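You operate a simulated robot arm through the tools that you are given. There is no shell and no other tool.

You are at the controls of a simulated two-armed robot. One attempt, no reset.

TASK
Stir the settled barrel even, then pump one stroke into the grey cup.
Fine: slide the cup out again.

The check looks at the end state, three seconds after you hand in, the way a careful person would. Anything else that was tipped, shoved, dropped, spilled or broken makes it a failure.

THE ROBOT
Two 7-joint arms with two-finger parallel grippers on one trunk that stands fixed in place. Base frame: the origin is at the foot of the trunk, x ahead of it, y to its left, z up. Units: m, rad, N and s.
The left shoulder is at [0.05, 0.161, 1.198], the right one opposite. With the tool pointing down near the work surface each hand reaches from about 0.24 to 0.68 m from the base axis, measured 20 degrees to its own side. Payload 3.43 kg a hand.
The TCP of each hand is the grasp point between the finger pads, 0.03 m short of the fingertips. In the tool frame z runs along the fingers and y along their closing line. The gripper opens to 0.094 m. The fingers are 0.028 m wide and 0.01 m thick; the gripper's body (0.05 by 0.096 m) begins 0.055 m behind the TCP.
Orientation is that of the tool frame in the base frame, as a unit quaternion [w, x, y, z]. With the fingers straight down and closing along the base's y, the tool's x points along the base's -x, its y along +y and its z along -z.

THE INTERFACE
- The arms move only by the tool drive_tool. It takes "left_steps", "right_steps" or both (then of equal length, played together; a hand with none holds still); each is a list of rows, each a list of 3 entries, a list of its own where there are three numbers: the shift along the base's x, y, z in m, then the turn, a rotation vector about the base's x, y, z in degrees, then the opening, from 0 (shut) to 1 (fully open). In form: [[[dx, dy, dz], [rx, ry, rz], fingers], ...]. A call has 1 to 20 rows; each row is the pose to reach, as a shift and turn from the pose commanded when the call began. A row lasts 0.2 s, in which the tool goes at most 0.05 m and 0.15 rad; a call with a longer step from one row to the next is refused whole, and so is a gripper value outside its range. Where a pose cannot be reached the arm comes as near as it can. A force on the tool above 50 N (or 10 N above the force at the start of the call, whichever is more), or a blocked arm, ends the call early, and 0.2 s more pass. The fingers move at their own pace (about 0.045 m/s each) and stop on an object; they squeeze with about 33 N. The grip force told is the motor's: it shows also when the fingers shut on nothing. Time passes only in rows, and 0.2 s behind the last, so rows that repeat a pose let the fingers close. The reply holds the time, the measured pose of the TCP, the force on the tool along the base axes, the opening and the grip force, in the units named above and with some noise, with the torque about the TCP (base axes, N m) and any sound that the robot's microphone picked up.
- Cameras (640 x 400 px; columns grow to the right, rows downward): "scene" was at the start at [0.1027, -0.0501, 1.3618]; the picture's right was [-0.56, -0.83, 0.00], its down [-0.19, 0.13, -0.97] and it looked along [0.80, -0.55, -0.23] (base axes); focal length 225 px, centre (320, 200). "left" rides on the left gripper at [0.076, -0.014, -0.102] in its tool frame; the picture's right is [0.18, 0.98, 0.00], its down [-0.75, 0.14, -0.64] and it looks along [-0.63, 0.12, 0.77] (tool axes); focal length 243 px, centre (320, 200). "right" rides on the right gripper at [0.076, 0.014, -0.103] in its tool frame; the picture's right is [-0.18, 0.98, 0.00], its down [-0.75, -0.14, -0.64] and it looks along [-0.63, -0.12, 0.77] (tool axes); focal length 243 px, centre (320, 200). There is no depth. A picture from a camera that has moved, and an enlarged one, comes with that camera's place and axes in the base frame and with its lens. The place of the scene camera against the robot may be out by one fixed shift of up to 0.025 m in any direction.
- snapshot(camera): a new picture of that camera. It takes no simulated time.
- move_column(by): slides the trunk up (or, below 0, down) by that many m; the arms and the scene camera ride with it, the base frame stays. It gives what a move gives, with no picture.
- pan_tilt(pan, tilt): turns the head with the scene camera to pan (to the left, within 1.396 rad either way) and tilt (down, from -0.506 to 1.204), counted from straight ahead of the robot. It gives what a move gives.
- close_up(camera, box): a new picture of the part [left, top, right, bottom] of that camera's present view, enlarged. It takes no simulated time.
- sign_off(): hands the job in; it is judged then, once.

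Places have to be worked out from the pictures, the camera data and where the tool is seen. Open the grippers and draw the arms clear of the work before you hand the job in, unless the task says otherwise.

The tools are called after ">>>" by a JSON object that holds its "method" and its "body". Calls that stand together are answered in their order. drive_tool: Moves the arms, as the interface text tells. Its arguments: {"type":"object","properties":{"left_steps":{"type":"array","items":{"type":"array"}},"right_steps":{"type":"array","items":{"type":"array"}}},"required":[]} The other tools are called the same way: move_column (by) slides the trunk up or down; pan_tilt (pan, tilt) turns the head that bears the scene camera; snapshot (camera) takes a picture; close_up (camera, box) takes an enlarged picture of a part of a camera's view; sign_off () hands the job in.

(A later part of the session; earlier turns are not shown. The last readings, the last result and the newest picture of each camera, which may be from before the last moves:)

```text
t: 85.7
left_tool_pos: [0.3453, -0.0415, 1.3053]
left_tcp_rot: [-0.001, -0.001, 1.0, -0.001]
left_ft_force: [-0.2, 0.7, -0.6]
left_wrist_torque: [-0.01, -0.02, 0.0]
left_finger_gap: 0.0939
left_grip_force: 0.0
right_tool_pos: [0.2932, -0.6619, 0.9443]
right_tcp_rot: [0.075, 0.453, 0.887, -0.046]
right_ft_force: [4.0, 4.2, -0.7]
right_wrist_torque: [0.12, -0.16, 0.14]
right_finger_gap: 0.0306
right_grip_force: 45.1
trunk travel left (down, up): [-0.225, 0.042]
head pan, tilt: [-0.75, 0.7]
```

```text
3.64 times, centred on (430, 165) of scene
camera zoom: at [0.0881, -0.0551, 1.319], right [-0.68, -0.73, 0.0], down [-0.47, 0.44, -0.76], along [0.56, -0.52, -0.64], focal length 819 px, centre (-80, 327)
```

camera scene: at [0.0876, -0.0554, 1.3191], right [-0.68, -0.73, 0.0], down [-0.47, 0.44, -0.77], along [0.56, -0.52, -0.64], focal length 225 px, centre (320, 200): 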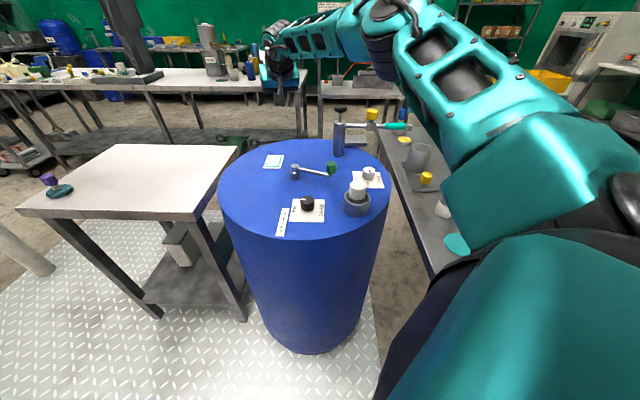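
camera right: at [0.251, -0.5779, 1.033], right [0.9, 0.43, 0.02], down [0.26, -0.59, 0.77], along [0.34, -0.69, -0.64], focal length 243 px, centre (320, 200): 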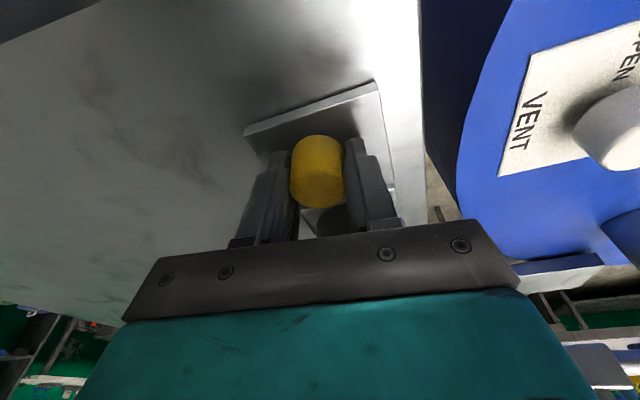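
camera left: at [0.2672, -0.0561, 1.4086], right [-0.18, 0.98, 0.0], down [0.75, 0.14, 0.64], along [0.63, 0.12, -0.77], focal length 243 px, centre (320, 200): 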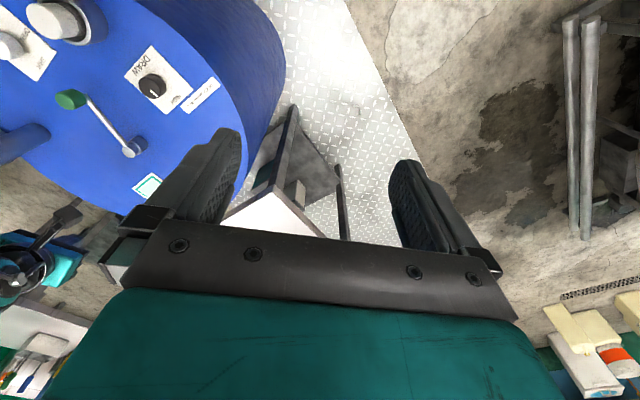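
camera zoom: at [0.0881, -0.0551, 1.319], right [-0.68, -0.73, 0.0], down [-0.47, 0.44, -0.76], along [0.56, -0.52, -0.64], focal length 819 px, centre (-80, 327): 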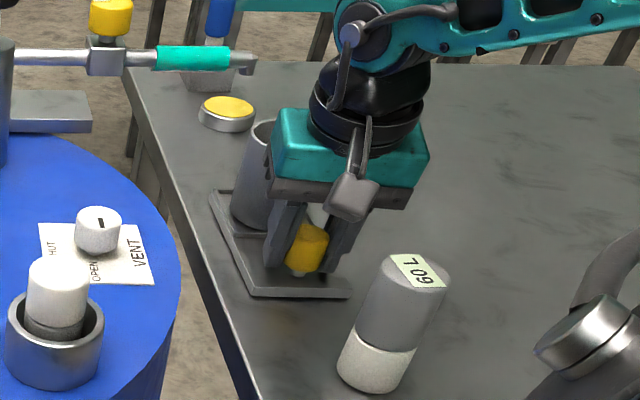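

Gripped (0.031 m). I slide gently 2 cm along (0.707, -0.707) and check the force and that the cup follows.

>>> {"method": "drive_tool", "body": {"right_steps": [[[0.0035, -0.0035, 0], [0, 0, 0], 0.2], [[0.007, -0.007, 0], [0, 0, 0], 0.2], [[0.0105, -0.0105, 0], [0, 0, 0], 0.2], [[0.014, -0.014, 0], [0, 0, 0], 0.2]]}}

>>> {"method": "close_up", "body": {"camera": "scene", "box": [370, 110, 490, 220]}}

```text
t: 86.7
left_tool_pos: [0.3452, -0.042, 1.3047]
left_tcp_rot: [0.0, -0.001, 1.0, 0.001]
left_ft_force: [-0.2, -0.6, 0.1]
left_wrist_torque: [0.01, -0.01, 0.02]
left_finger_gap: 0.094
left_grip_force: 0.1
right_tool_pos: [0.307, -0.6766, 0.9438]
right_tcp_rot: [0.074, 0.453, 0.887, -0.046]
right_ft_force: [4.8, 6.1, -4.8]
right_wrist_torque: [0.13, -0.01, 0.21]
right_finger_gap: 0.0304
right_grip_force: 45.0
trunk travel left (down, up): [-0.225, 0.042]
head pan, tilt: [-0.75, 0.7]
```

```text
3.64 times, centred on (430, 165) of scene
camera zoom: at [0.0885, -0.0554, 1.319], right [-0.68, -0.73, 0.0], down [-0.47, 0.44, -0.76], along [0.56, -0.52, -0.64], focal length 819 px, centre (-80, 327)
```

zoom: 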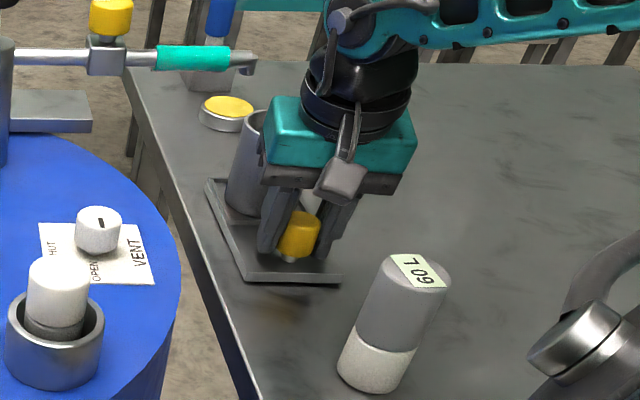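

The tray slides smoothly with the cup upright. I continue to about 0.096 m total, adding tilt for reach, then check against the nozzle.

>>> {"method": "drive_tool", "body": {"right_steps": [[[0.0071, -0.0071, 0], [0, 0, 0], 0.2], [[0.0141, -0.0141, 0], [0, 0, 0], 0.2], [[0.0207, -0.0205, 0], [-2.4, -1.75, 0], 0.2], [[0.0272, -0.0267, -0.001], [-5.7, -4.1, 0], 0.2], [[0.0336, -0.0329, -0.001], [-8.9, -6.4, 0], 0.2], [[0.04, -0.039, -0.002], [-12.2, -8.75, 0], 0.2], [[0.0452, -0.044, -0.002], [-14.6, -10.5, 0], 0.2], [[0.0508, -0.0496, -0.002], [-14.6, -10.5, 0], 0.2]]}}

>>> {"method": "close_up", "body": {"camera": "scene", "box": [360, 95, 480, 205]}}

>>> {"method": "snapshot", "body": {"camera": "right"}}

```text
t: 88.5
left_tool_pos: [0.3444, -0.0406, 1.3053]
left_tcp_rot: [0.0, -0.001, 1.0, -0.001]
left_ft_force: [0.0, 0.8, -1.1]
left_wrist_torque: [0.0, 0.0, 0.02]
left_finger_gap: 0.0941
left_grip_force: 0.0
right_tool_pos: [0.3567, -0.7245, 0.945]
right_tcp_rot: [0.214, 0.442, 0.863, -0.118]
right_ft_force: [6.4, 7.4, 7.9]
right_wrist_torque: [0.45, -0.2, -0.15]
right_finger_gap: 0.0295
right_grip_force: 44.9
trunk travel left (down, up): [-0.225, 0.042]
head pan, tilt: [-0.75, 0.7]
```

```text
3.64 times, centred on (420, 150) of scene
camera zoom: at [0.0879, -0.0536, 1.3192], right [-0.68, -0.73, 0.0], down [-0.47, 0.44, -0.77], along [0.56, -0.52, -0.64], focal length 819 px, centre (-44, 382)
```

zoom: 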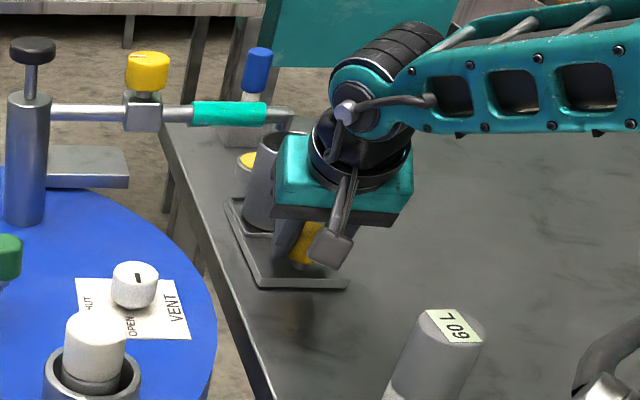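

```text
taken
camera right: at [0.3026, -0.6228, 1.0004], right [0.9, 0.44, 0.07], down [0.1, -0.37, 0.93], along [0.43, -0.82, -0.37], focal length 243 px, centre (320, 200)
```

right: 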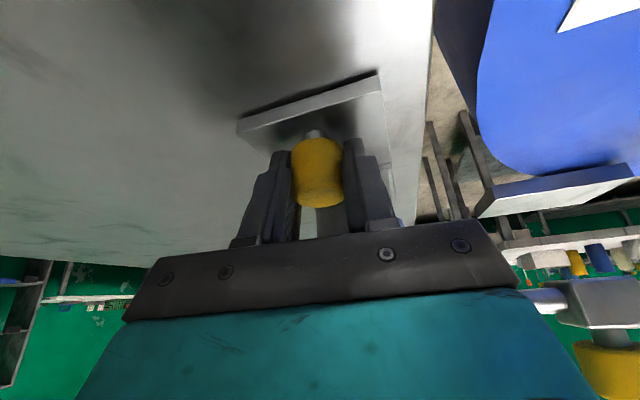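

>>> {"method": "close_up", "body": {"camera": "scene", "box": [395, 105, 445, 150]}}

>>> {"method": "close_up", "body": {"camera": "left", "box": [0, 0, 120, 260]}}

```text
8.89 times, centred on (420, 128) of scene
camera zoom: at [0.0879, -0.0536, 1.3192], right [-0.68, -0.73, 0.0], down [-0.47, 0.44, -0.77], along [0.56, -0.52, -0.64], focal length 2002 px, centre (-569, 844)
```

zoom: 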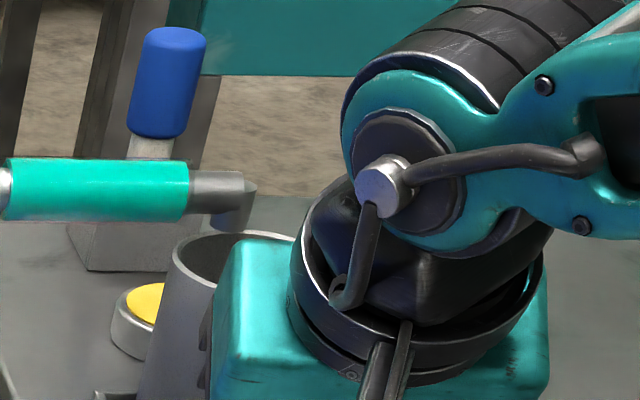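

```text
1.54 times, centred on (60, 130) of left
camera zoom: at [0.2674, -0.0542, 1.4086], right [-0.19, 0.98, 0.0], down [0.75, 0.14, 0.64], along [0.63, 0.12, -0.77], focal length 373 px, centre (720, 308)
```

zoom: 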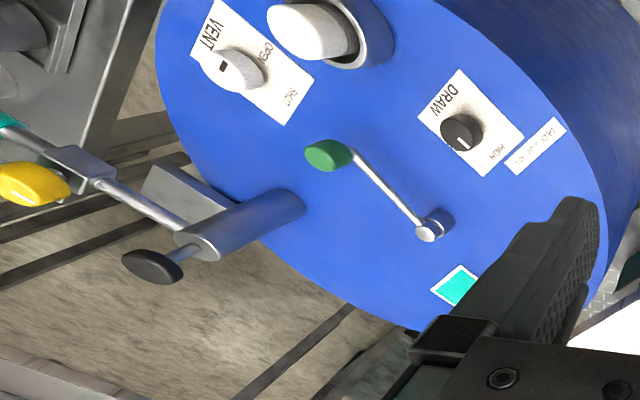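

The nozzle tip is above the cup opening, roughly 1 cm short of centre along the slide. I push the last 11 mm.

>>> {"method": "drive_tool", "body": {"right_steps": [[[0.0039, -0.0039, 0], [0, 0, 0], 0.2], [[0.0078, -0.0078, 0], [0, 0, 0], 0.2], [[0.0078, -0.0078, 0], [0, 0, 0], 0.2]]}}

>>> {"method": "close_up", "body": {"camera": "scene", "box": [395, 105, 445, 150]}}

```text
t: 89.3
left_tool_pos: [0.3436, -0.0396, 1.3056]
left_tcp_rot: [0.0, -0.001, 1.0, -0.002]
left_ft_force: [-0.7, -0.7, -0.7]
left_wrist_torque: [-0.03, -0.02, 0.01]
left_finger_gap: 0.0941
left_grip_force: 0.0
right_tool_pos: [0.3658, -0.7325, 0.9444]
right_tcp_rot: [0.214, 0.442, 0.863, -0.119]
right_ft_force: [10.3, 7.4, 10.1]
right_wrist_torque: [-0.28, -0.75, -0.02]
right_finger_gap: 0.0293
right_grip_force: 45.2
trunk travel left (down, up): [-0.225, 0.042]
head pan, tilt: [-0.75, 0.7]
```

```text
8.89 times, centred on (420, 128) of scene
camera zoom: at [0.0882, -0.0532, 1.3192], right [-0.68, -0.73, 0.0], down [-0.47, 0.44, -0.77], along [0.56, -0.52, -0.64], focal length 2002 px, centre (-569, 844)
```

zoom: 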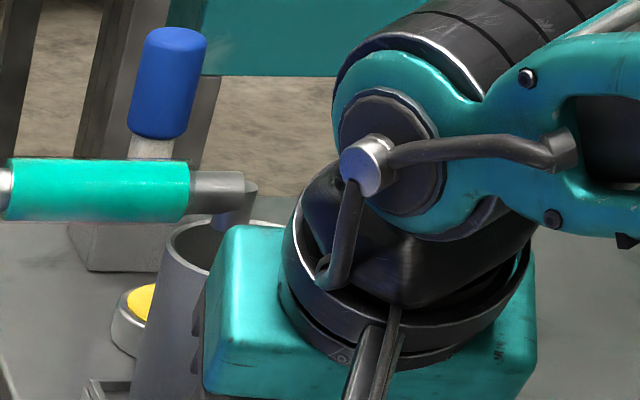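

The nozzle is now well inside the cup's mouth. I release the knob and withdraw up and back.

>>> {"method": "drive_tool", "body": {"right_steps": [[[0, 0, 0], [0, 0, 0], 0.4], [[0, 0, 0], [0, 0, 0], 0.6], [[0, 0, 0.0], [0, 0, 0], 0.8], [[0, 0, 0], [0, 0, 0], 0.8], [[-0.005, 0.01, 0.03], [0, 0, 0], 0.8], [[-0.015, 0.025, 0.07], [0, 0, 0], 0.8], [[-0.03, 0.05, 0.11], [0, 0, 0], 0.8], [[-0.045, 0.075, 0.14], [0, 0, 0], 0.8]]}}

>>> {"method": "snapshot", "body": {"camera": "right"}}

>>> {"method": "close_up", "body": {"camera": "scene", "box": [360, 95, 480, 205]}}

```text
t: 91.1
left_tool_pos: [0.3441, -0.0414, 1.3055]
left_tcp_rot: [0.001, -0.001, 1.0, -0.001]
left_ft_force: [1.0, -0.2, 0.3]
left_wrist_torque: [-0.01, 0.0, 0.01]
left_finger_gap: 0.0938
left_grip_force: 0.2
right_tool_pos: [0.3175, -0.6581, 1.0834]
right_tcp_rot: [0.212, 0.444, 0.863, -0.118]
right_ft_force: [-0.6, 0.2, 0.7]
right_wrist_torque: [0.01, 0.02, -0.02]
right_finger_gap: 0.0751
right_grip_force: 0.1
trunk travel left (down, up): [-0.225, 0.042]
head pan, tilt: [-0.75, 0.7]
```

```text
taken
camera right: at [0.2629, -0.5565, 1.1388], right [0.9, 0.44, 0.07], down [0.11, -0.37, 0.92], along [0.43, -0.82, -0.38], focal length 243 px, centre (320, 200)
```

right: 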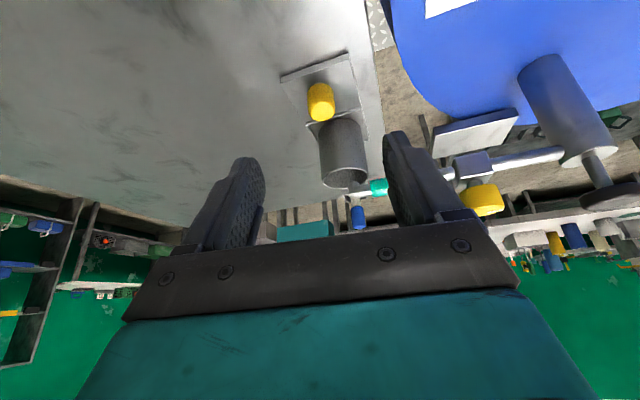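

```text
3.64 times, centred on (420, 150) of scene
camera zoom: at [0.0874, -0.0548, 1.3191], right [-0.68, -0.73, 0.0], down [-0.47, 0.44, -0.77], along [0.56, -0.52, -0.64], focal length 819 px, centre (-44, 382)
```

zoom: 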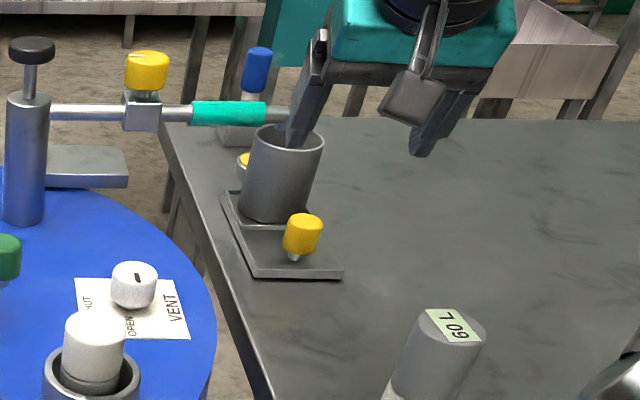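

>>> {"method": "close_up", "body": {"camera": "right", "box": [280, 60, 420, 230]}}

>>> {"method": "close_up", "body": {"camera": "right", "box": [310, 150, 390, 220]}}

>>> {"method": "close_up", "body": {"camera": "right", "box": [420, 40, 640, 220]}}

```text
2.35 times, centred on (350, 145) of right
camera zoom: at [0.2629, -0.5565, 1.1388], right [0.9, 0.44, 0.07], down [0.11, -0.37, 0.92], along [0.43, -0.82, -0.38], focal length 571 px, centre (249, 329)
```

zoom: 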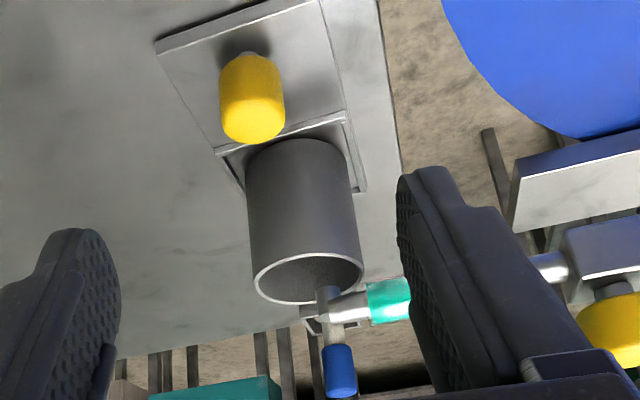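

```text
5.71 times, centred on (350, 185) of right
camera zoom: at [0.2629, -0.5565, 1.1388], right [0.9, 0.44, 0.07], down [0.11, -0.37, 0.92], along [0.43, -0.82, -0.38], focal length 1386 px, centre (149, 286)
```

zoom: 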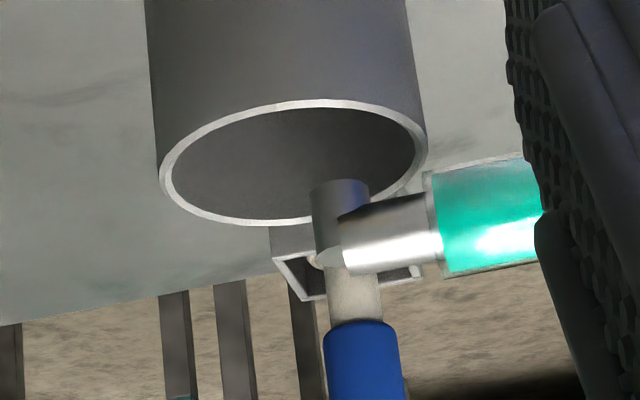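

```text
2.22 times, centred on (530, 130) of right
camera zoom: at [0.2629, -0.5565, 1.1388], right [0.9, 0.44, 0.07], down [0.11, -0.37, 0.92], along [0.43, -0.82, -0.38], focal length 539 px, centre (-147, 356)
```

zoom: 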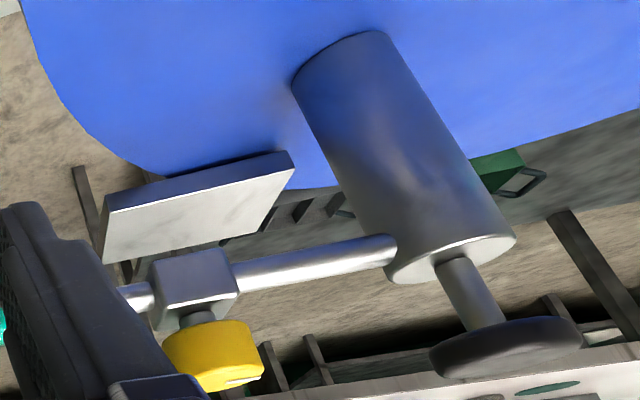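

The nozzle hangs inside the cup mouth, cup upright on its tray. The pump head is at about (0.617, -0.623), disc top z≈1.073, cylinder top 1.02, so a stroke of ~4 cm. I rise, close the fingers, and turn toward the pump.

>>> {"method": "drive_tool", "body": {"right_steps": [[[0, 0.02, 0.04], [0, 0, 3], 0.5], [[0.01, 0.04, 0.08], [0, 0, 6], 0.2], [[0.05, 0.06, 0.1], [0, 0, 9], 0], [[0.09, 0.07, 0.11], [0, 0, 12], 0], [[0.13, 0.07, 0.11], [0, 0, 15], 0]]}}

>>> {"method": "drive_tool", "body": {"right_steps": [[[0.03, -0.005, 0.0], [-3.1, -3.9, 0], 0], [[0.06, -0.01, 0.0], [-6.3, -7.8, 0], 0], [[0.09, -0.015, 0.0], [-9.4, -11.7, 0], 0], [[0.12, -0.02, 0.0], [-12.6, -15.5, 0], 0], [[0.15, -0.025, 0.0], [-13.8, -17.1, 0], 0]]}}

>>> {"method": "snapshot", "body": {"camera": "right"}}

>>> {"method": "close_up", "body": {"camera": "scene", "box": [270, 60, 430, 190]}}

```text
t: 92.3
left_tool_pos: [0.3453, -0.0416, 1.3051]
left_tcp_rot: [0.001, -0.001, 1.0, -0.001]
left_ft_force: [0.1, -0.6, -0.6]
left_wrist_torque: [0.0, -0.01, 0.01]
left_finger_gap: 0.094
left_grip_force: 0.1
right_tool_pos: [0.4504, -0.5888, 1.193]
right_tcp_rot: [0.225, 0.327, 0.914, -0.089]
right_ft_force: [0.6, -0.6, 0.5]
right_wrist_torque: [0.04, 0.01, -0.02]
right_finger_gap: 0.0002
right_grip_force: 25.1
trunk travel left (down, up): [-0.225, 0.042]
head pan, tilt: [-0.75, 0.7]
```

```text
t: 93.5
left_tool_pos: [0.3448, -0.0416, 1.3047]
left_tcp_rot: [0.0, -0.001, 1.0, 0.0]
left_ft_force: [0.3, 0.2, 0.6]
left_wrist_torque: [0.02, -0.01, 0.03]
left_finger_gap: 0.0942
left_grip_force: 0.0
right_tool_pos: [0.6009, -0.6129, 1.1925]
right_tcp_rot: [0.397, 0.307, 0.852, -0.148]
right_ft_force: [0.8, -0.3, -0.8]
right_wrist_torque: [0.01, -0.01, -0.04]
right_finger_gap: 0.0002
right_grip_force: 33.0
trunk travel left (down, up): [-0.225, 0.042]
head pan, tilt: [-0.75, 0.7]
```

```text
taken
camera right: at [0.5118, -0.5211, 1.2018], right [0.72, 0.68, 0.13], down [-0.09, -0.1, 0.99], along [0.69, -0.73, -0.01], focal length 243 px, centre (320, 200)
```

right: 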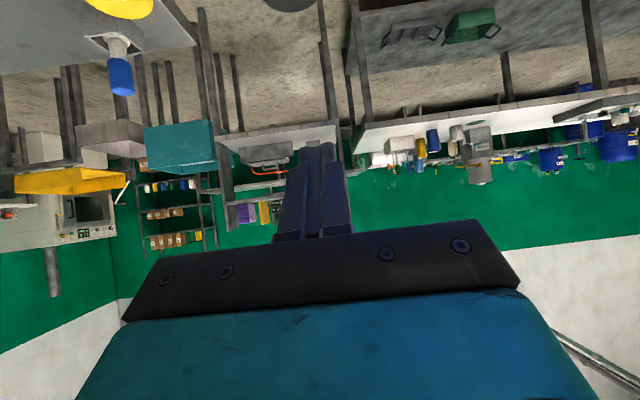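

```text
3.08 times, centred on (350, 125) of scene
camera zoom: at [0.0884, -0.0554, 1.319], right [-0.68, -0.73, 0.0], down [-0.47, 0.44, -0.76], along [0.56, -0.52, -0.64], focal length 693 px, centre (228, 431)
```

zoom: 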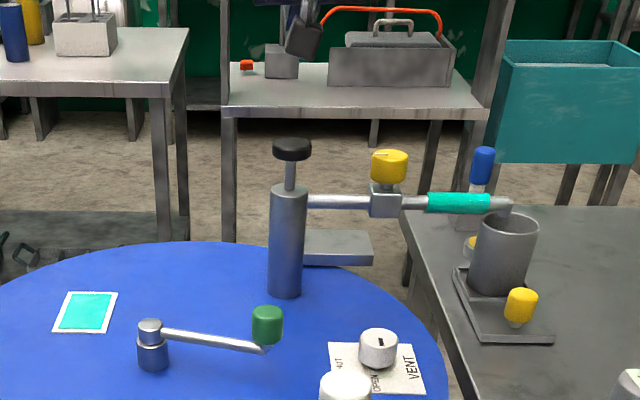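

Reach is good and the mix is still even. I lower the closed fingertips to just above the pump head and check alignment.

>>> {"method": "drive_tool", "body": {"right_steps": [[[0.003, -0.001, -0.03], [0, 0, 0], 0], [[0.005, -0.0015, -0.06], [0, 0, 0], 0], [[0.005, -0.0015, -0.075], [0, 0, 0], 0]]}}

>>> {"method": "close_up", "body": {"camera": "scene", "box": [310, 70, 390, 170]}}

>>> {"method": "close_up", "body": {"camera": "left", "box": [0, 60, 120, 200]}}

>>> {"method": "snapshot", "body": {"camera": "right"}}

```text
t: 94.3
left_tool_pos: [0.3444, -0.0417, 1.3049]
left_tcp_rot: [0.001, -0.001, 1.0, 0.0]
left_ft_force: [-0.4, 0.7, 0.3]
left_wrist_torque: [-0.01, -0.02, 0.0]
left_finger_gap: 0.0943
left_grip_force: 0.0
right_tool_pos: [0.6037, -0.6138, 1.1175]
right_tcp_rot: [0.396, 0.307, 0.853, -0.148]
right_ft_force: [-0.4, 0.4, -0.7]
right_wrist_torque: [-0.01, 0.01, 0.01]
right_finger_gap: 0.0003
right_grip_force: 33.1
trunk travel left (down, up): [-0.225, 0.042]
head pan, tilt: [-0.75, 0.7]
```

```text
4.00 times, centred on (350, 120) of scene
camera zoom: at [0.0879, -0.0555, 1.3191], right [-0.68, -0.73, 0.0], down [-0.47, 0.44, -0.76], along [0.56, -0.52, -0.64], focal length 901 px, centre (200, 520)
```

zoom: 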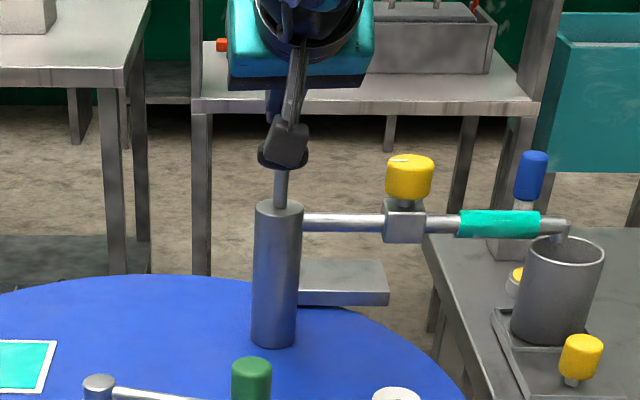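

```text
2.86 times, centred on (60, 130) of left
camera zoom: at [0.2675, -0.0563, 1.4084], right [-0.19, 0.98, 0.0], down [0.75, 0.14, 0.64], along [0.63, 0.12, -0.77], focal length 693 px, centre (1063, 400)
```

zoom: 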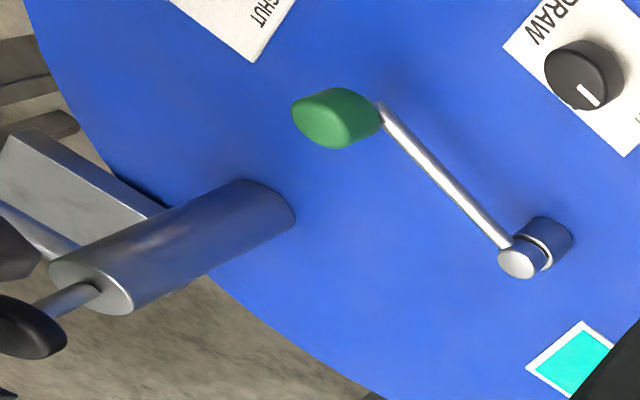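

```text
taken
camera right: at [0.5156, -0.5219, 1.1259], right [0.72, 0.68, 0.13], down [-0.09, -0.1, 0.99], along [0.69, -0.73, -0.01], focal length 243 px, centre (320, 200)
```

right: 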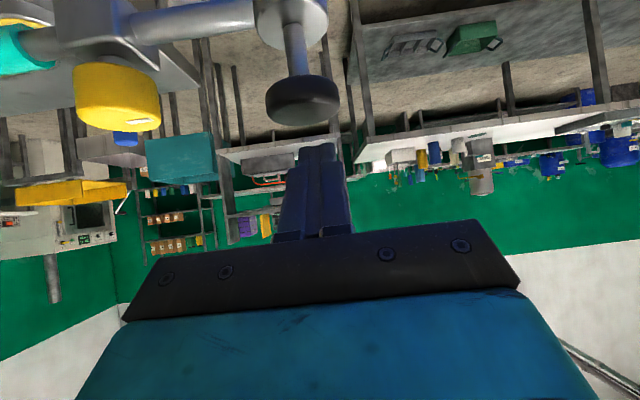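

Fingertips are over the head (within ~5 mm). I nudge and press down in 1 cm rows, first part of the stroke.

>>> {"method": "drive_tool", "body": {"right_steps": [[[-0.003, -0.003, -0.008], [0, 0, 0], 0], [[-0.003, -0.003, -0.016], [0, 0, 0], 0], [[-0.003, -0.003, -0.024], [0, 0, 0], 0]]}}

>>> {"method": "close_up", "body": {"camera": "scene", "box": [310, 70, 430, 170]}}

>>> {"method": "close_up", "body": {"camera": "left", "box": [0, 60, 120, 200]}}

```text
t: 95.1
left_tool_pos: [0.3442, -0.042, 1.3058]
left_tcp_rot: [0.0, -0.001, 1.0, -0.001]
left_ft_force: [0.0, -0.5, 0.3]
left_wrist_torque: [0.0, 0.0, 0.02]
left_finger_gap: 0.0939
left_grip_force: 0.1
right_tool_pos: [0.6013, -0.6171, 1.0962]
right_tcp_rot: [0.397, 0.307, 0.852, -0.147]
right_ft_force: [0.1, -1.0, 3.7]
right_wrist_torque: [-0.08, 0.03, -0.01]
right_finger_gap: 0.0001
right_grip_force: 33.3
trunk travel left (down, up): [-0.225, 0.042]
head pan, tilt: [-0.75, 0.7]
```

```text
4.00 times, centred on (370, 120) of scene
camera zoom: at [0.0873, -0.0552, 1.3192], right [-0.68, -0.73, 0.0], down [-0.47, 0.44, -0.77], along [0.56, -0.52, -0.64], focal length 901 px, centre (120, 520)
```

zoom: 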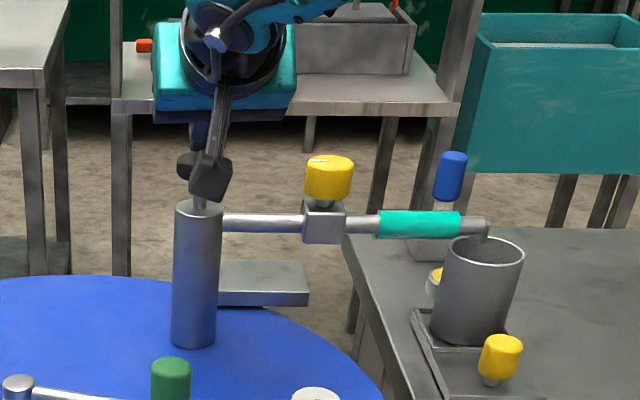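

```text
2.86 times, centred on (60, 130) of left
camera zoom: at [0.2668, -0.056, 1.4087], right [-0.18, 0.98, 0.0], down [0.75, 0.14, 0.64], along [0.63, 0.12, -0.77], focal length 693 px, centre (1063, 400)
```

zoom: 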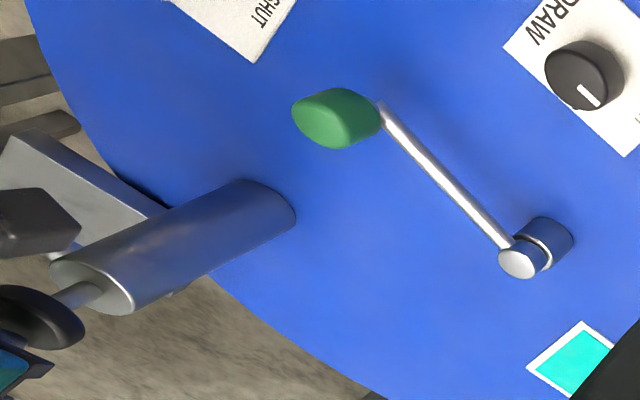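

Contact at about 4 N and the head is moving. I keep pressing smoothly to the bottom of the stroke.

>>> {"method": "drive_tool", "body": {"right_steps": [[[0, 0, -0.008], [0, 0, 0], 0], [[0, 0, -0.016], [0, 0, 0], 0], [[0, 0, -0.024], [0, 0, 0], 0], [[0, 0, -0.032], [0, 0, 0], 0], [[0, 0, -0.037], [0, 0, 0], 0], [[0, 0, -0.041], [0, 0, 0], 0]]}}

>>> {"method": "close_up", "body": {"camera": "scene", "box": [310, 70, 430, 170]}}

>>> {"method": "close_up", "body": {"camera": "left", "box": [0, 60, 120, 200]}}

```text
t: 96.5
left_tool_pos: [0.3384, -0.0369, 1.3081]
left_tcp_rot: [0.003, -0.001, 1.0, -0.003]
left_ft_force: [-0.2, -0.7, -0.3]
left_wrist_torque: [0.03, 0.01, -0.01]
left_finger_gap: 0.0939
left_grip_force: 0.0
right_tool_pos: [0.6004, -0.6169, 1.0714]
right_tcp_rot: [0.409, 0.307, 0.846, -0.149]
right_ft_force: [-9.6, 0.6, 47.0]
right_wrist_torque: [-0.41, -0.23, 0.21]
right_finger_gap: 0.0
right_grip_force: 32.8
trunk travel left (down, up): [-0.225, 0.042]
head pan, tilt: [-0.75, 0.7]
```

```text
4.00 times, centred on (370, 120) of scene
camera zoom: at [0.0817, -0.0503, 1.3204], right [-0.68, -0.73, 0.0], down [-0.47, 0.44, -0.77], along [0.56, -0.53, -0.64], focal length 901 px, centre (120, 520)
```

zoom: 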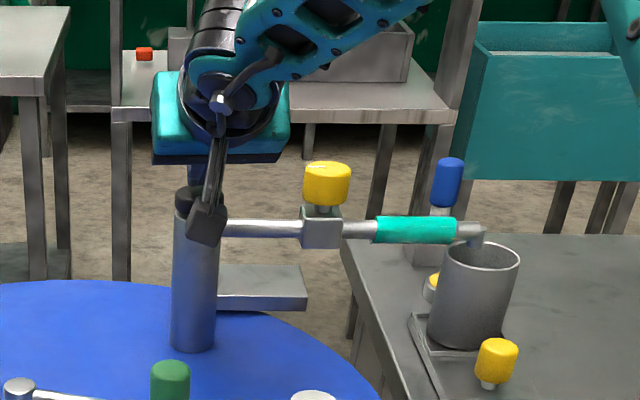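

```text
2.86 times, centred on (60, 130) of left
camera zoom: at [0.2607, -0.0506, 1.4108], right [-0.19, 0.98, -0.01], down [0.75, 0.15, 0.65], along [0.64, 0.11, -0.76], focal length 693 px, centre (1063, 400)
```

zoom: 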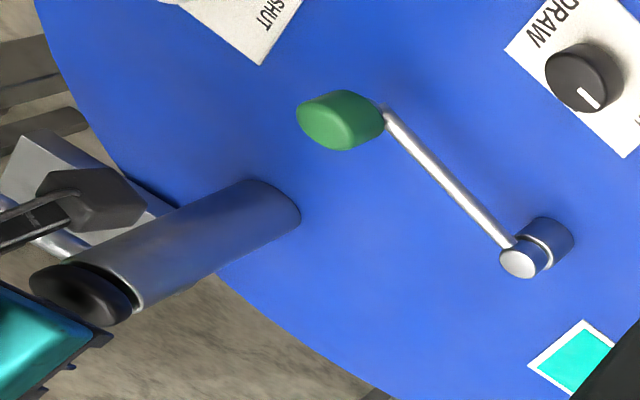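

The head is fully down. I look at the cup and nozzle for the delivered dose.

>>> {"method": "close_up", "body": {"camera": "scene", "box": [400, 110, 440, 145]}}

>>> {"method": "close_up", "body": {"camera": "scene", "box": [320, 100, 360, 160]}}

```text
11.43 times, centred on (420, 128) of scene
camera zoom: at [0.0817, -0.0503, 1.3204], right [-0.68, -0.73, 0.0], down [-0.47, 0.44, -0.77], along [0.56, -0.53, -0.64], focal length 2574 px, centre (-823, 1029)
```

zoom: 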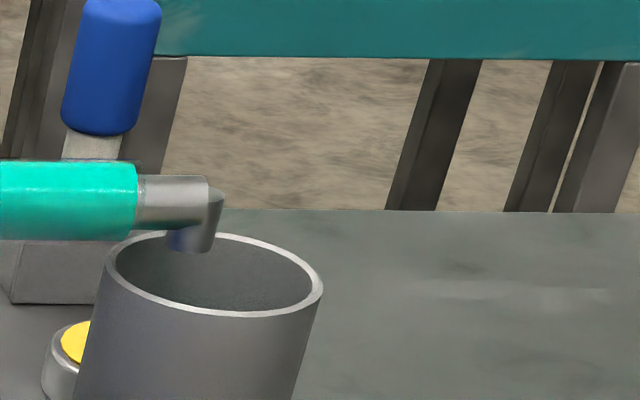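

```text
6.67 times, centred on (340, 130) of scene
camera zoom: at [0.0817, -0.0503, 1.3204], right [-0.68, -0.73, 0.0], down [-0.47, 0.44, -0.77], along [0.56, -0.53, -0.64], focal length 1502 px, centre (187, 667)
```

zoom: 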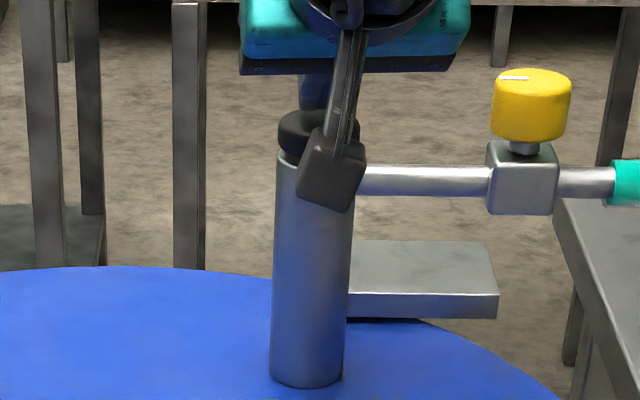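

The cup's bottom can't be seen from here. I lift off slowly to let the head return and then look into the cup.

>>> {"method": "drive_tool", "body": {"right_steps": [[[0, 0, 0.01], [0, 0, 0], 0], [[0, 0, 0.02], [0, 0, 0], 0], [[0, 0, 0.035], [0, 0, 0], 0], [[0, 0, 0.06], [0, 0, 0], 0], [[-0.02, 0.01, 0.1], [0, 0, 0], 0], [[-0.04, 0.02, 0.13], [0, 0, 0], 0]]}}

>>> {"method": "close_up", "body": {"camera": "scene", "box": [310, 70, 430, 170]}}

>>> {"method": "snapshot", "body": {"camera": "right"}}

```text
t: 97.9
left_tool_pos: [0.3429, -0.0414, 1.3049]
left_tcp_rot: [0.002, 0.0, 1.0, -0.001]
left_ft_force: [-0.1, 0.6, 0.5]
left_wrist_torque: [0.02, 0.02, 0.01]
left_finger_gap: 0.0941
left_grip_force: 0.0
right_tool_pos: [0.5625, -0.5976, 1.184]
right_tcp_rot: [0.395, 0.308, 0.853, -0.148]
right_ft_force: [-1.1, -0.4, -0.9]
right_wrist_torque: [-0.01, 0.01, -0.01]
right_finger_gap: 0.0
right_grip_force: 32.8
trunk travel left (down, up): [-0.225, 0.042]
head pan, tilt: [-0.75, 0.7]
```

```text
4.00 times, centred on (370, 120) of scene
camera zoom: at [0.0873, -0.0552, 1.3191], right [-0.68, -0.73, 0.0], down [-0.47, 0.44, -0.77], along [0.56, -0.52, -0.64], focal length 901 px, centre (120, 520)
```

zoom: 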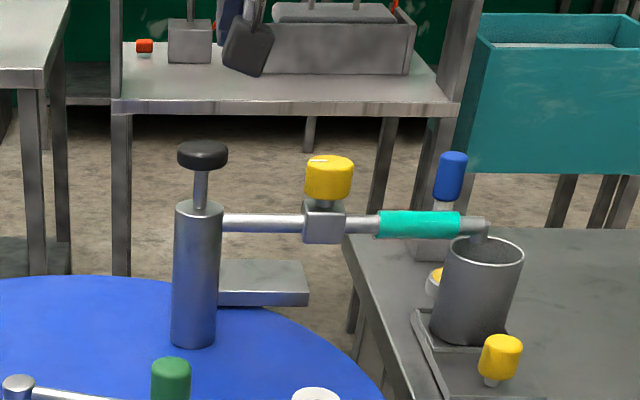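

```text
taken
camera right: at [0.4738, -0.5057, 1.1915], right [0.72, 0.68, 0.13], down [-0.09, -0.1, 0.99], along [0.69, -0.73, -0.01], focal length 243 px, centre (320, 200)
```

right: 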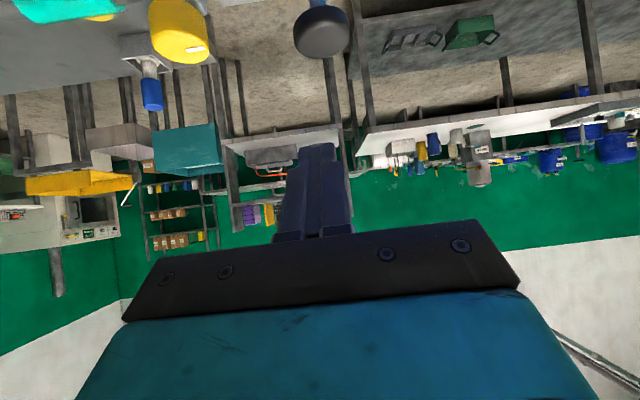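

The head sprang back: one stroke done. I bring the hand upright to a spot where its camera can look down into the cup.

>>> {"method": "drive_tool", "body": {"right_steps": [[[-0.023, -0.003, 0.02], [4.6, 5.5, 0], 0], [[-0.046, -0.006, 0.04], [9.1, 11, 0], 0], [[-0.069, -0.009, 0.05], [13.7, 16.5, 0], 0], [[-0.092, -0.012, 0.05], [18.2, 22, 0], 0], [[-0.115, -0.015, 0.05], [22.8, 27.5, 0], 0], [[-0.138, -0.02, 0.05], [27.3, 33, 0], 0], [[-0.16, -0.03, 0.05], [31.9, 38.5, 0], 0]]}}

>>> {"method": "drive_tool", "body": {"right_steps": [[[0, -0.01, 0], [0, 0, -8], 0], [[0, -0.02, 0], [0, 0, -16], 0], [[0, -0.03, 0], [0, 0, -22], 0]]}}

>>> {"method": "snapshot", "body": {"camera": "right"}}

```text
t: 99.5
left_tool_pos: [0.3445, -0.0428, 1.3056]
left_tcp_rot: [0.0, -0.001, 1.0, 0.0]
left_ft_force: [-0.2, -0.7, 0.8]
left_wrist_torque: [0.01, 0.02, 0.01]
left_finger_gap: 0.094
left_grip_force: 0.1
right_tool_pos: [0.4026, -0.628, 1.2335]
right_tcp_rot: [-0.003, 0.338, 0.941, -0.003]
right_ft_force: [-0.7, -0.3, -0.1]
right_wrist_torque: [0.01, -0.02, 0.01]
right_finger_gap: 0.0002
right_grip_force: 32.6
trunk travel left (down, up): [-0.225, 0.042]
head pan, tilt: [-0.75, 0.7]
```

```text
t: 100.3
left_tool_pos: [0.3443, -0.0435, 1.3056]
left_tcp_rot: [0.0, -0.001, 1.0, 0.001]
left_ft_force: [-0.1, 0.3, 0.4]
left_wrist_torque: [-0.03, -0.02, 0.03]
left_finger_gap: 0.0939
left_grip_force: 0.0
right_tool_pos: [0.4016, -0.6551, 1.2325]
right_tcp_rot: [-0.003, 0.512, 0.859, -0.004]
right_ft_force: [-0.5, -0.6, 0.0]
right_wrist_torque: [0.01, -0.01, 0.0]
right_finger_gap: 0.0
right_grip_force: 33.1
trunk travel left (down, up): [-0.225, 0.042]
head pan, tilt: [-0.75, 0.7]
```

```text
taken
camera right: at [0.3785, -0.5823, 1.3358], right [0.95, 0.31, -0.01], down [0.24, -0.73, 0.64], along [0.19, -0.61, -0.77], focal length 243 px, centre (320, 200)
```

right: 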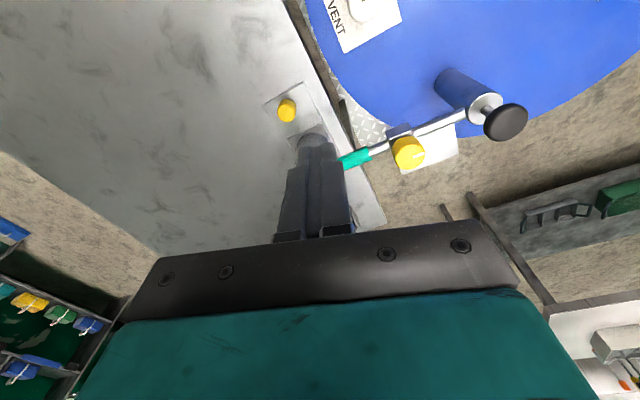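

The closed fingers hide the cup; I open them.

>>> {"method": "drive_tool", "body": {"right_steps": [[[0.0, -0.0, 0], [0, 0, 0], 0.5], [[0, -0.02, 0], [0, 0, 0], 1], [[0, -0.03, 0], [0, 0, 0], 1], [[0, -0.04, 0], [0, 0, 0], 1], [[0, -0.04, 0], [0, 0, 0], 1]]}}

>>> {"method": "snapshot", "body": {"camera": "right"}}

>>> {"method": "close_up", "body": {"camera": "right", "box": [260, 90, 400, 210]}}

```text
t: 101.5
left_tool_pos: [0.3434, -0.0427, 1.3044]
left_tcp_rot: [0.001, -0.001, 1.0, 0.0]
left_ft_force: [-0.2, 0.0, 0.6]
left_wrist_torque: [0.01, 0.0, 0.0]
left_finger_gap: 0.0938
left_grip_force: 0.0
right_tool_pos: [0.3871, -0.6767, 1.2146]
right_tcp_rot: [-0.001, 0.511, 0.86, -0.004]
right_ft_force: [-0.3, -0.3, -0.1]
right_wrist_torque: [-0.02, 0.01, 0.03]
right_finger_gap: 0.0939
right_grip_force: 0.0
right hand out of reach, approached as far as the arm can: row 2, 3, 4, 5
trunk travel left (down, up): [-0.225, 0.042]
head pan, tilt: [-0.75, 0.7]
```

```text
taken
camera right: at [0.3637, -0.603, 1.3177], right [0.95, 0.31, -0.01], down [0.24, -0.73, 0.64], along [0.19, -0.61, -0.76], focal length 243 px, centre (320, 200)
```

right: 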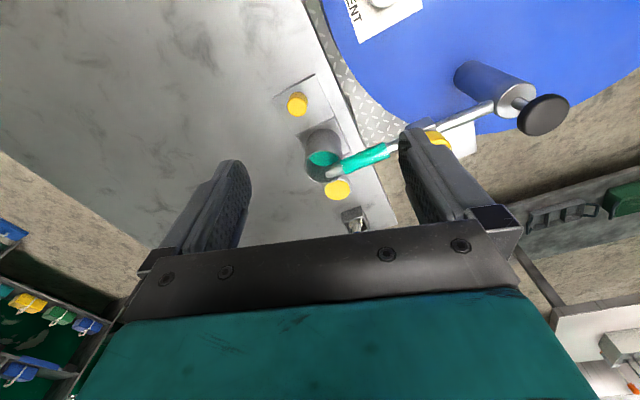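

```text
3.33 times, centred on (330, 150) of right
camera zoom: at [0.3637, -0.603, 1.3177], right [0.95, 0.31, -0.01], down [0.24, -0.73, 0.64], along [0.19, -0.61, -0.76], focal length 809 px, centre (287, 367)
```

zoom: 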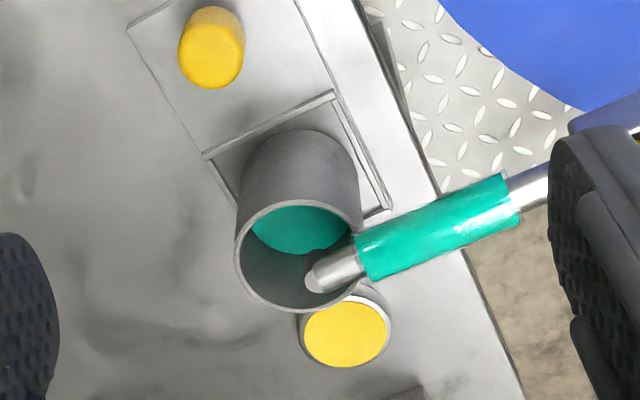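

The cup holds the even teal dose, nothing spilled, no drip. Now I go back to the tray knob (now at about (0.369, -0.738)) to slide the cup out again.

>>> {"method": "drive_tool", "body": {"right_steps": [[[-0.008, -0.003, -0.03], [-4.9, -2.7, 0], 0.8], [[-0.017, -0.006, -0.06], [-9.8, -5.4, 0], 0.8], [[-0.025, -0.008, -0.09], [-14.8, -8, 0], 0.8], [[-0.034, -0.011, -0.12], [-19.7, -10.7, 0], 0.8], [[-0.042, -0.013, -0.15], [-24.6, -13.4, 0], 0.8]]}}

>>> {"method": "snapshot", "body": {"camera": "right"}}

>>> {"method": "close_up", "body": {"camera": "scene", "box": [360, 95, 480, 205]}}

```text
t: 102.9
left_tool_pos: [0.3438, -0.0435, 1.3063]
left_tcp_rot: [0.001, -0.001, 1.0, 0.0]
left_ft_force: [0.0, -0.5, 0.1]
left_wrist_torque: [0.02, 0.02, 0.01]
left_finger_gap: 0.0939
left_grip_force: 0.0
right_tool_pos: [0.3774, -0.8028, 1.1773]
right_tcp_rot: [0.141, 0.502, 0.825, -0.218]
right_ft_force: [-0.6, 0.3, 0.0]
right_wrist_torque: [-0.01, 0.02, 0.02]
right_finger_gap: 0.0752
right_grip_force: 0.0
right hand out of reach, approached as far as the arm can: row 1, 2, 3, 4, 5
trunk travel left (down, up): [-0.225, 0.042]
head pan, tilt: [-0.75, 0.7]
stopped in row 5 (right hand): the arm was blocked; the commanded pose is now the measured one
```

```text
taken
camera right: at [0.3546, -0.6879, 1.2294], right [0.96, 0.25, -0.13], down [0.21, -0.31, 0.93], along [0.19, -0.92, -0.35], focal length 243 px, centre (320, 200)
```

right: 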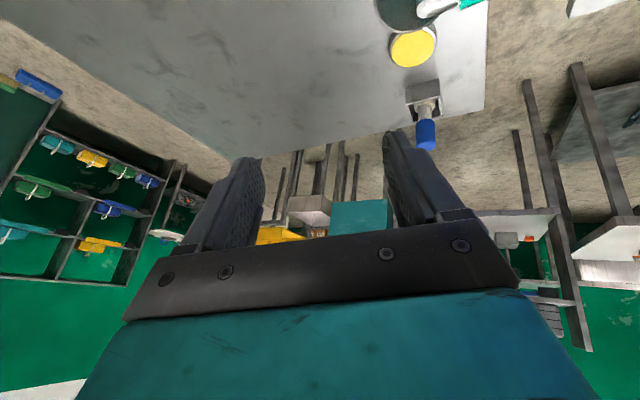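

```text
3.64 times, centred on (420, 150) of scene
camera zoom: at [0.0876, -0.0555, 1.3191], right [-0.68, -0.73, 0.0], down [-0.47, 0.44, -0.77], along [0.56, -0.52, -0.64], focal length 819 px, centre (-44, 382)
```

zoom: 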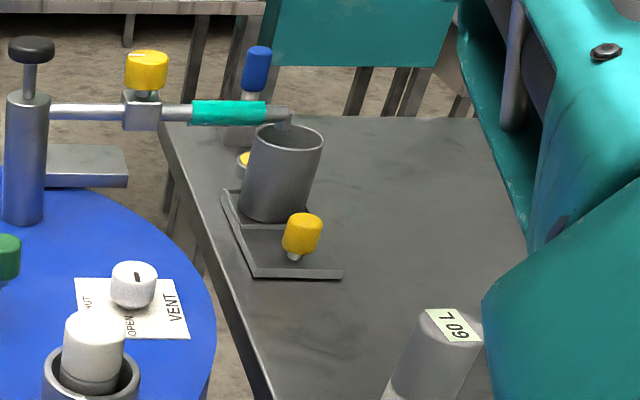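

The arm took an odd configuration while near its reach limit and stopped. I look at the whole scene before moving.

>>> {"method": "snapshot", "body": {"camera": "scene"}}

>>> {"method": "snapshot", "body": {"camera": "left"}}

```text
taken
camera scene: at [0.0876, -0.0555, 1.3191], right [-0.68, -0.73, 0.0], down [-0.47, 0.44, -0.77], along [0.56, -0.52, -0.64], focal length 225 px, centre (320, 200)
```

scene: 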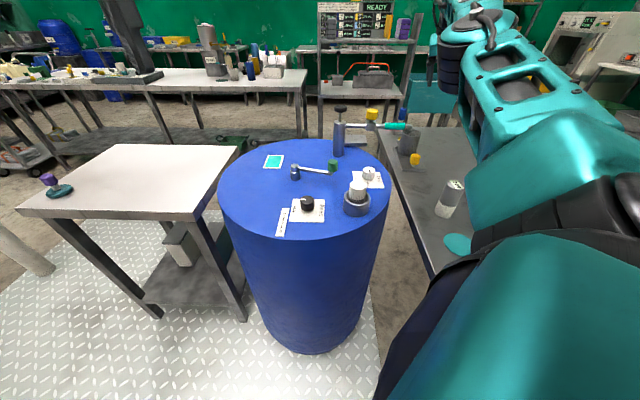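

```text
taken
camera left: at [0.2671, -0.0565, 1.4085], right [-0.19, 0.98, 0.0], down [0.75, 0.14, 0.64], along [0.63, 0.12, -0.77], focal length 243 px, centre (320, 200)
```

left: 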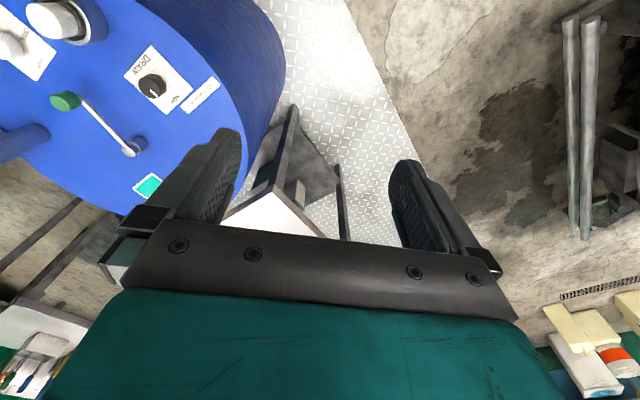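

Nothing was touched. I retreat inward at the same height and restore the intended orientation (tilt 28°, heading about -58°).

>>> {"method": "drive_tool", "body": {"right_steps": [[[-0.012, 0.04, 0.0], [0, 0, 0], 0.8], [[-0.024, 0.08, 0.0], [2.7, -5.6, 3.8], 0.8], [[-0.036, 0.115, 0.0], [5.5, -11.2, 7.7], 0.8], [[-0.042, 0.13, 0.0], [5.5, -11.2, 7.7], 0.8]]}}

>>> {"method": "snapshot", "body": {"camera": "right"}}

>>> {"method": "snapshot", "body": {"camera": "scene"}}

```text
t: 104.1
left_tool_pos: [0.3439, -0.0412, 1.306]
left_tcp_rot: [0.0, -0.002, 1.0, -0.001]
left_ft_force: [-0.2, 0.7, -0.6]
left_wrist_torque: [0.01, -0.02, -0.02]
left_finger_gap: 0.094
left_grip_force: 0.1
right_tool_pos: [0.257, -0.7469, 1.0834]
right_tcp_rot: [0.046, 0.622, 0.776, -0.094]
right_ft_force: [-0.3, 0.8, 1.1]
right_wrist_torque: [-0.02, -0.01, 0.01]
right_finger_gap: 0.0753
right_grip_force: 0.0
right hand out of reach, approached as far as the arm can: row 1, 2, 3
trunk travel left (down, up): [-0.225, 0.042]
head pan, tilt: [-0.75, 0.7]
stopped in row 4 (right hand): the arm was blocked; the commanded pose is now the measured one
```

```text
taken
camera right: at [0.2598, -0.6504, 1.1698], right [1.0, 0.03, -0.05], down [0.06, -0.62, 0.78], along [-0.01, -0.78, -0.62], focal length 243 px, centre (320, 200)
```

right: 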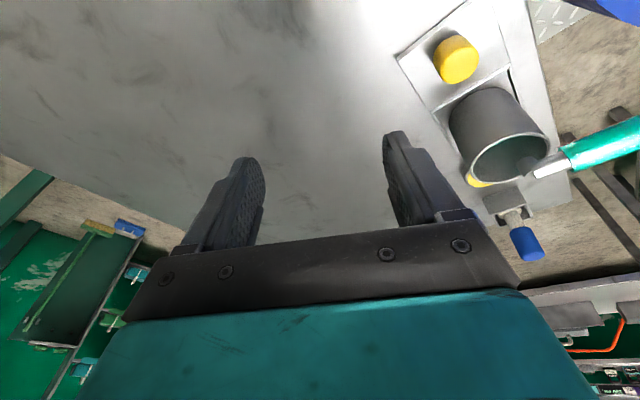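

```text
taken
camera scene: at [0.0868, -0.0545, 1.3192], right [-0.68, -0.73, 0.0], down [-0.47, 0.44, -0.77], along [0.56, -0.52, -0.64], focal length 225 px, centre (320, 200)
```

scene: 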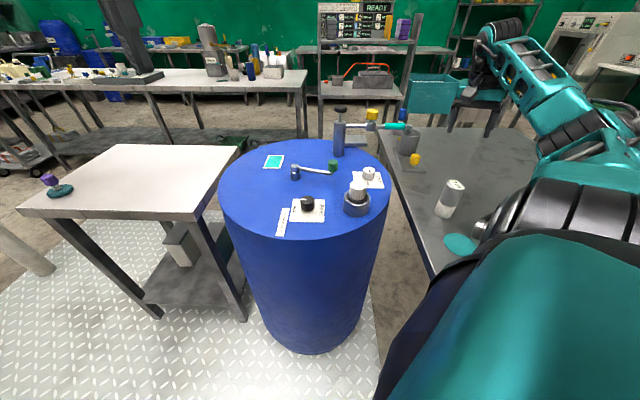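

The arm's in an awkward branch; I move up and inward in small steps toward a comfortable pose.

>>> {"method": "drive_tool", "body": {"right_steps": [[[0.0, 0.01, 0.03], [0, 0, 0], 0.8], [[0.0, 0.02, 0.06], [0, 0, 0], 0.8], [[0.0, 0.03, 0.09], [0, 0, 0], 0.8]]}}

>>> {"method": "snapshot", "body": {"camera": "scene"}}

```text
t: 104.9
left_tool_pos: [0.3454, -0.0418, 1.3052]
left_tcp_rot: [0.0, -0.002, 1.0, 0.0]
left_ft_force: [1.1, -0.4, 0.1]
left_wrist_torque: [0.03, 0.04, -0.03]
left_finger_gap: 0.0942
left_grip_force: 0.0
right_tool_pos: [0.2597, -0.7244, 1.1558]
right_tcp_rot: [0.047, 0.621, 0.777, -0.093]
right_ft_force: [0.2, 0.5, 1.0]
right_wrist_torque: [0.01, 0.0, 0.0]
right_finger_gap: 0.0752
right_grip_force: 0.1
right hand out of reach, approached as far as the arm can: row 3
trunk travel left (down, up): [-0.225, 0.042]
head pan, tilt: [-0.75, 0.7]
```

```text
taken
camera scene: at [0.0881, -0.0559, 1.319], right [-0.68, -0.73, 0.0], down [-0.47, 0.44, -0.76], along [0.56, -0.52, -0.64], focal length 225 px, centre (320, 200)
```

scene: 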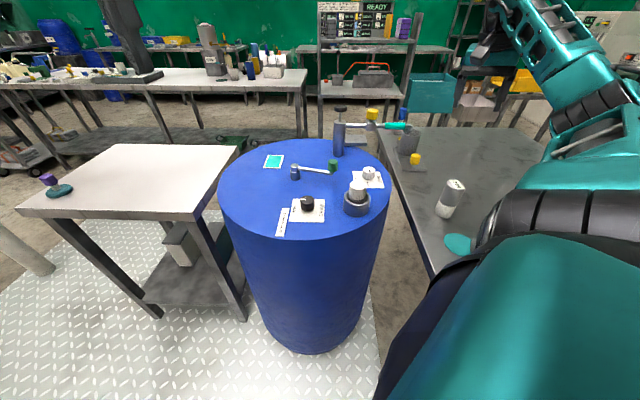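

>>> {"method": "drive_tool", "body": {"right_steps": [[[0.0, 0.04, 0.0], [0, 0, 0], 0.8], [[0.0, 0.08, 0.0], [0, 0, 0], 0.8], [[0.0, 0.12, 0.02], [0, 0, 6], 0.8], [[0.0, 0.16, 0.04], [0, 0, 12], 0.8]]}}

>>> {"method": "snapshot", "body": {"camera": "scene"}}

>>> {"method": "snapshot", "body": {"camera": "right"}}

```text
t: 105.9
left_tool_pos: [0.3453, -0.0431, 1.3051]
left_tcp_rot: [0.0, -0.001, 1.0, -0.001]
left_ft_force: [0.8, -0.3, -0.3]
left_wrist_torque: [0.0, 0.02, 0.01]
left_finger_gap: 0.0943
left_grip_force: 0.1
right_tool_pos: [0.2874, -0.5945, 1.1337]
right_tcp_rot: [0.065, 0.556, 0.825, -0.077]
right_ft_force: [-0.2, 0.2, -0.5]
right_wrist_torque: [0.02, 0.01, 0.0]
right_finger_gap: 0.0752
right_grip_force: 0.1
right hand out of reach, approached as far as the arm can: row 1, 2, 3, 4
trunk travel left (down, up): [-0.225, 0.042]
head pan, tilt: [-0.75, 0.7]
```

```text
taken
camera scene: at [0.0882, -0.0564, 1.3189], right [-0.68, -0.73, 0.0], down [-0.47, 0.44, -0.76], along [0.56, -0.52, -0.65], focal length 225 px, centre (320, 200)
```

scene: 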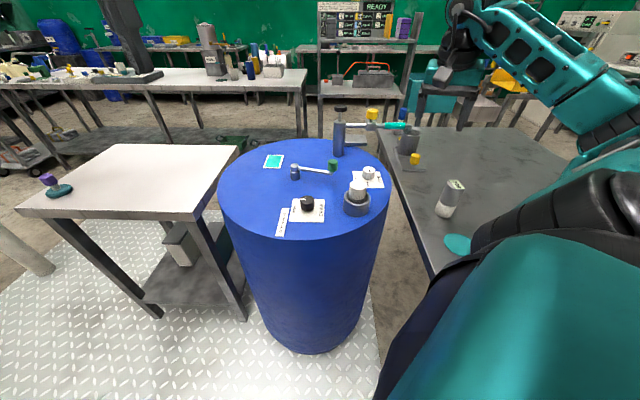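

```text
taken
camera right: at [0.2697, -0.5009, 1.221], right [0.98, 0.19, -0.02], down [0.14, -0.61, 0.78], along [0.14, -0.77, -0.62], focal length 243 px, centre (320, 200)
```

right: 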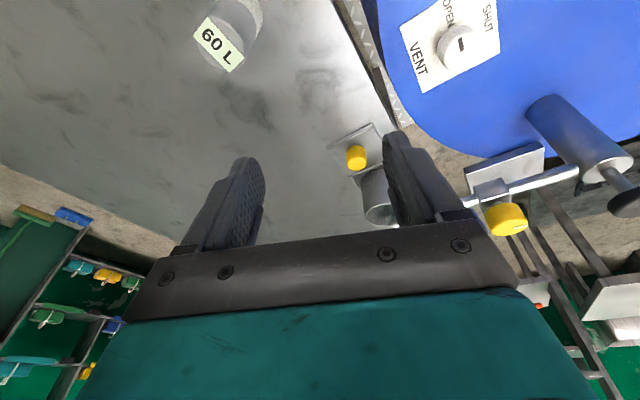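

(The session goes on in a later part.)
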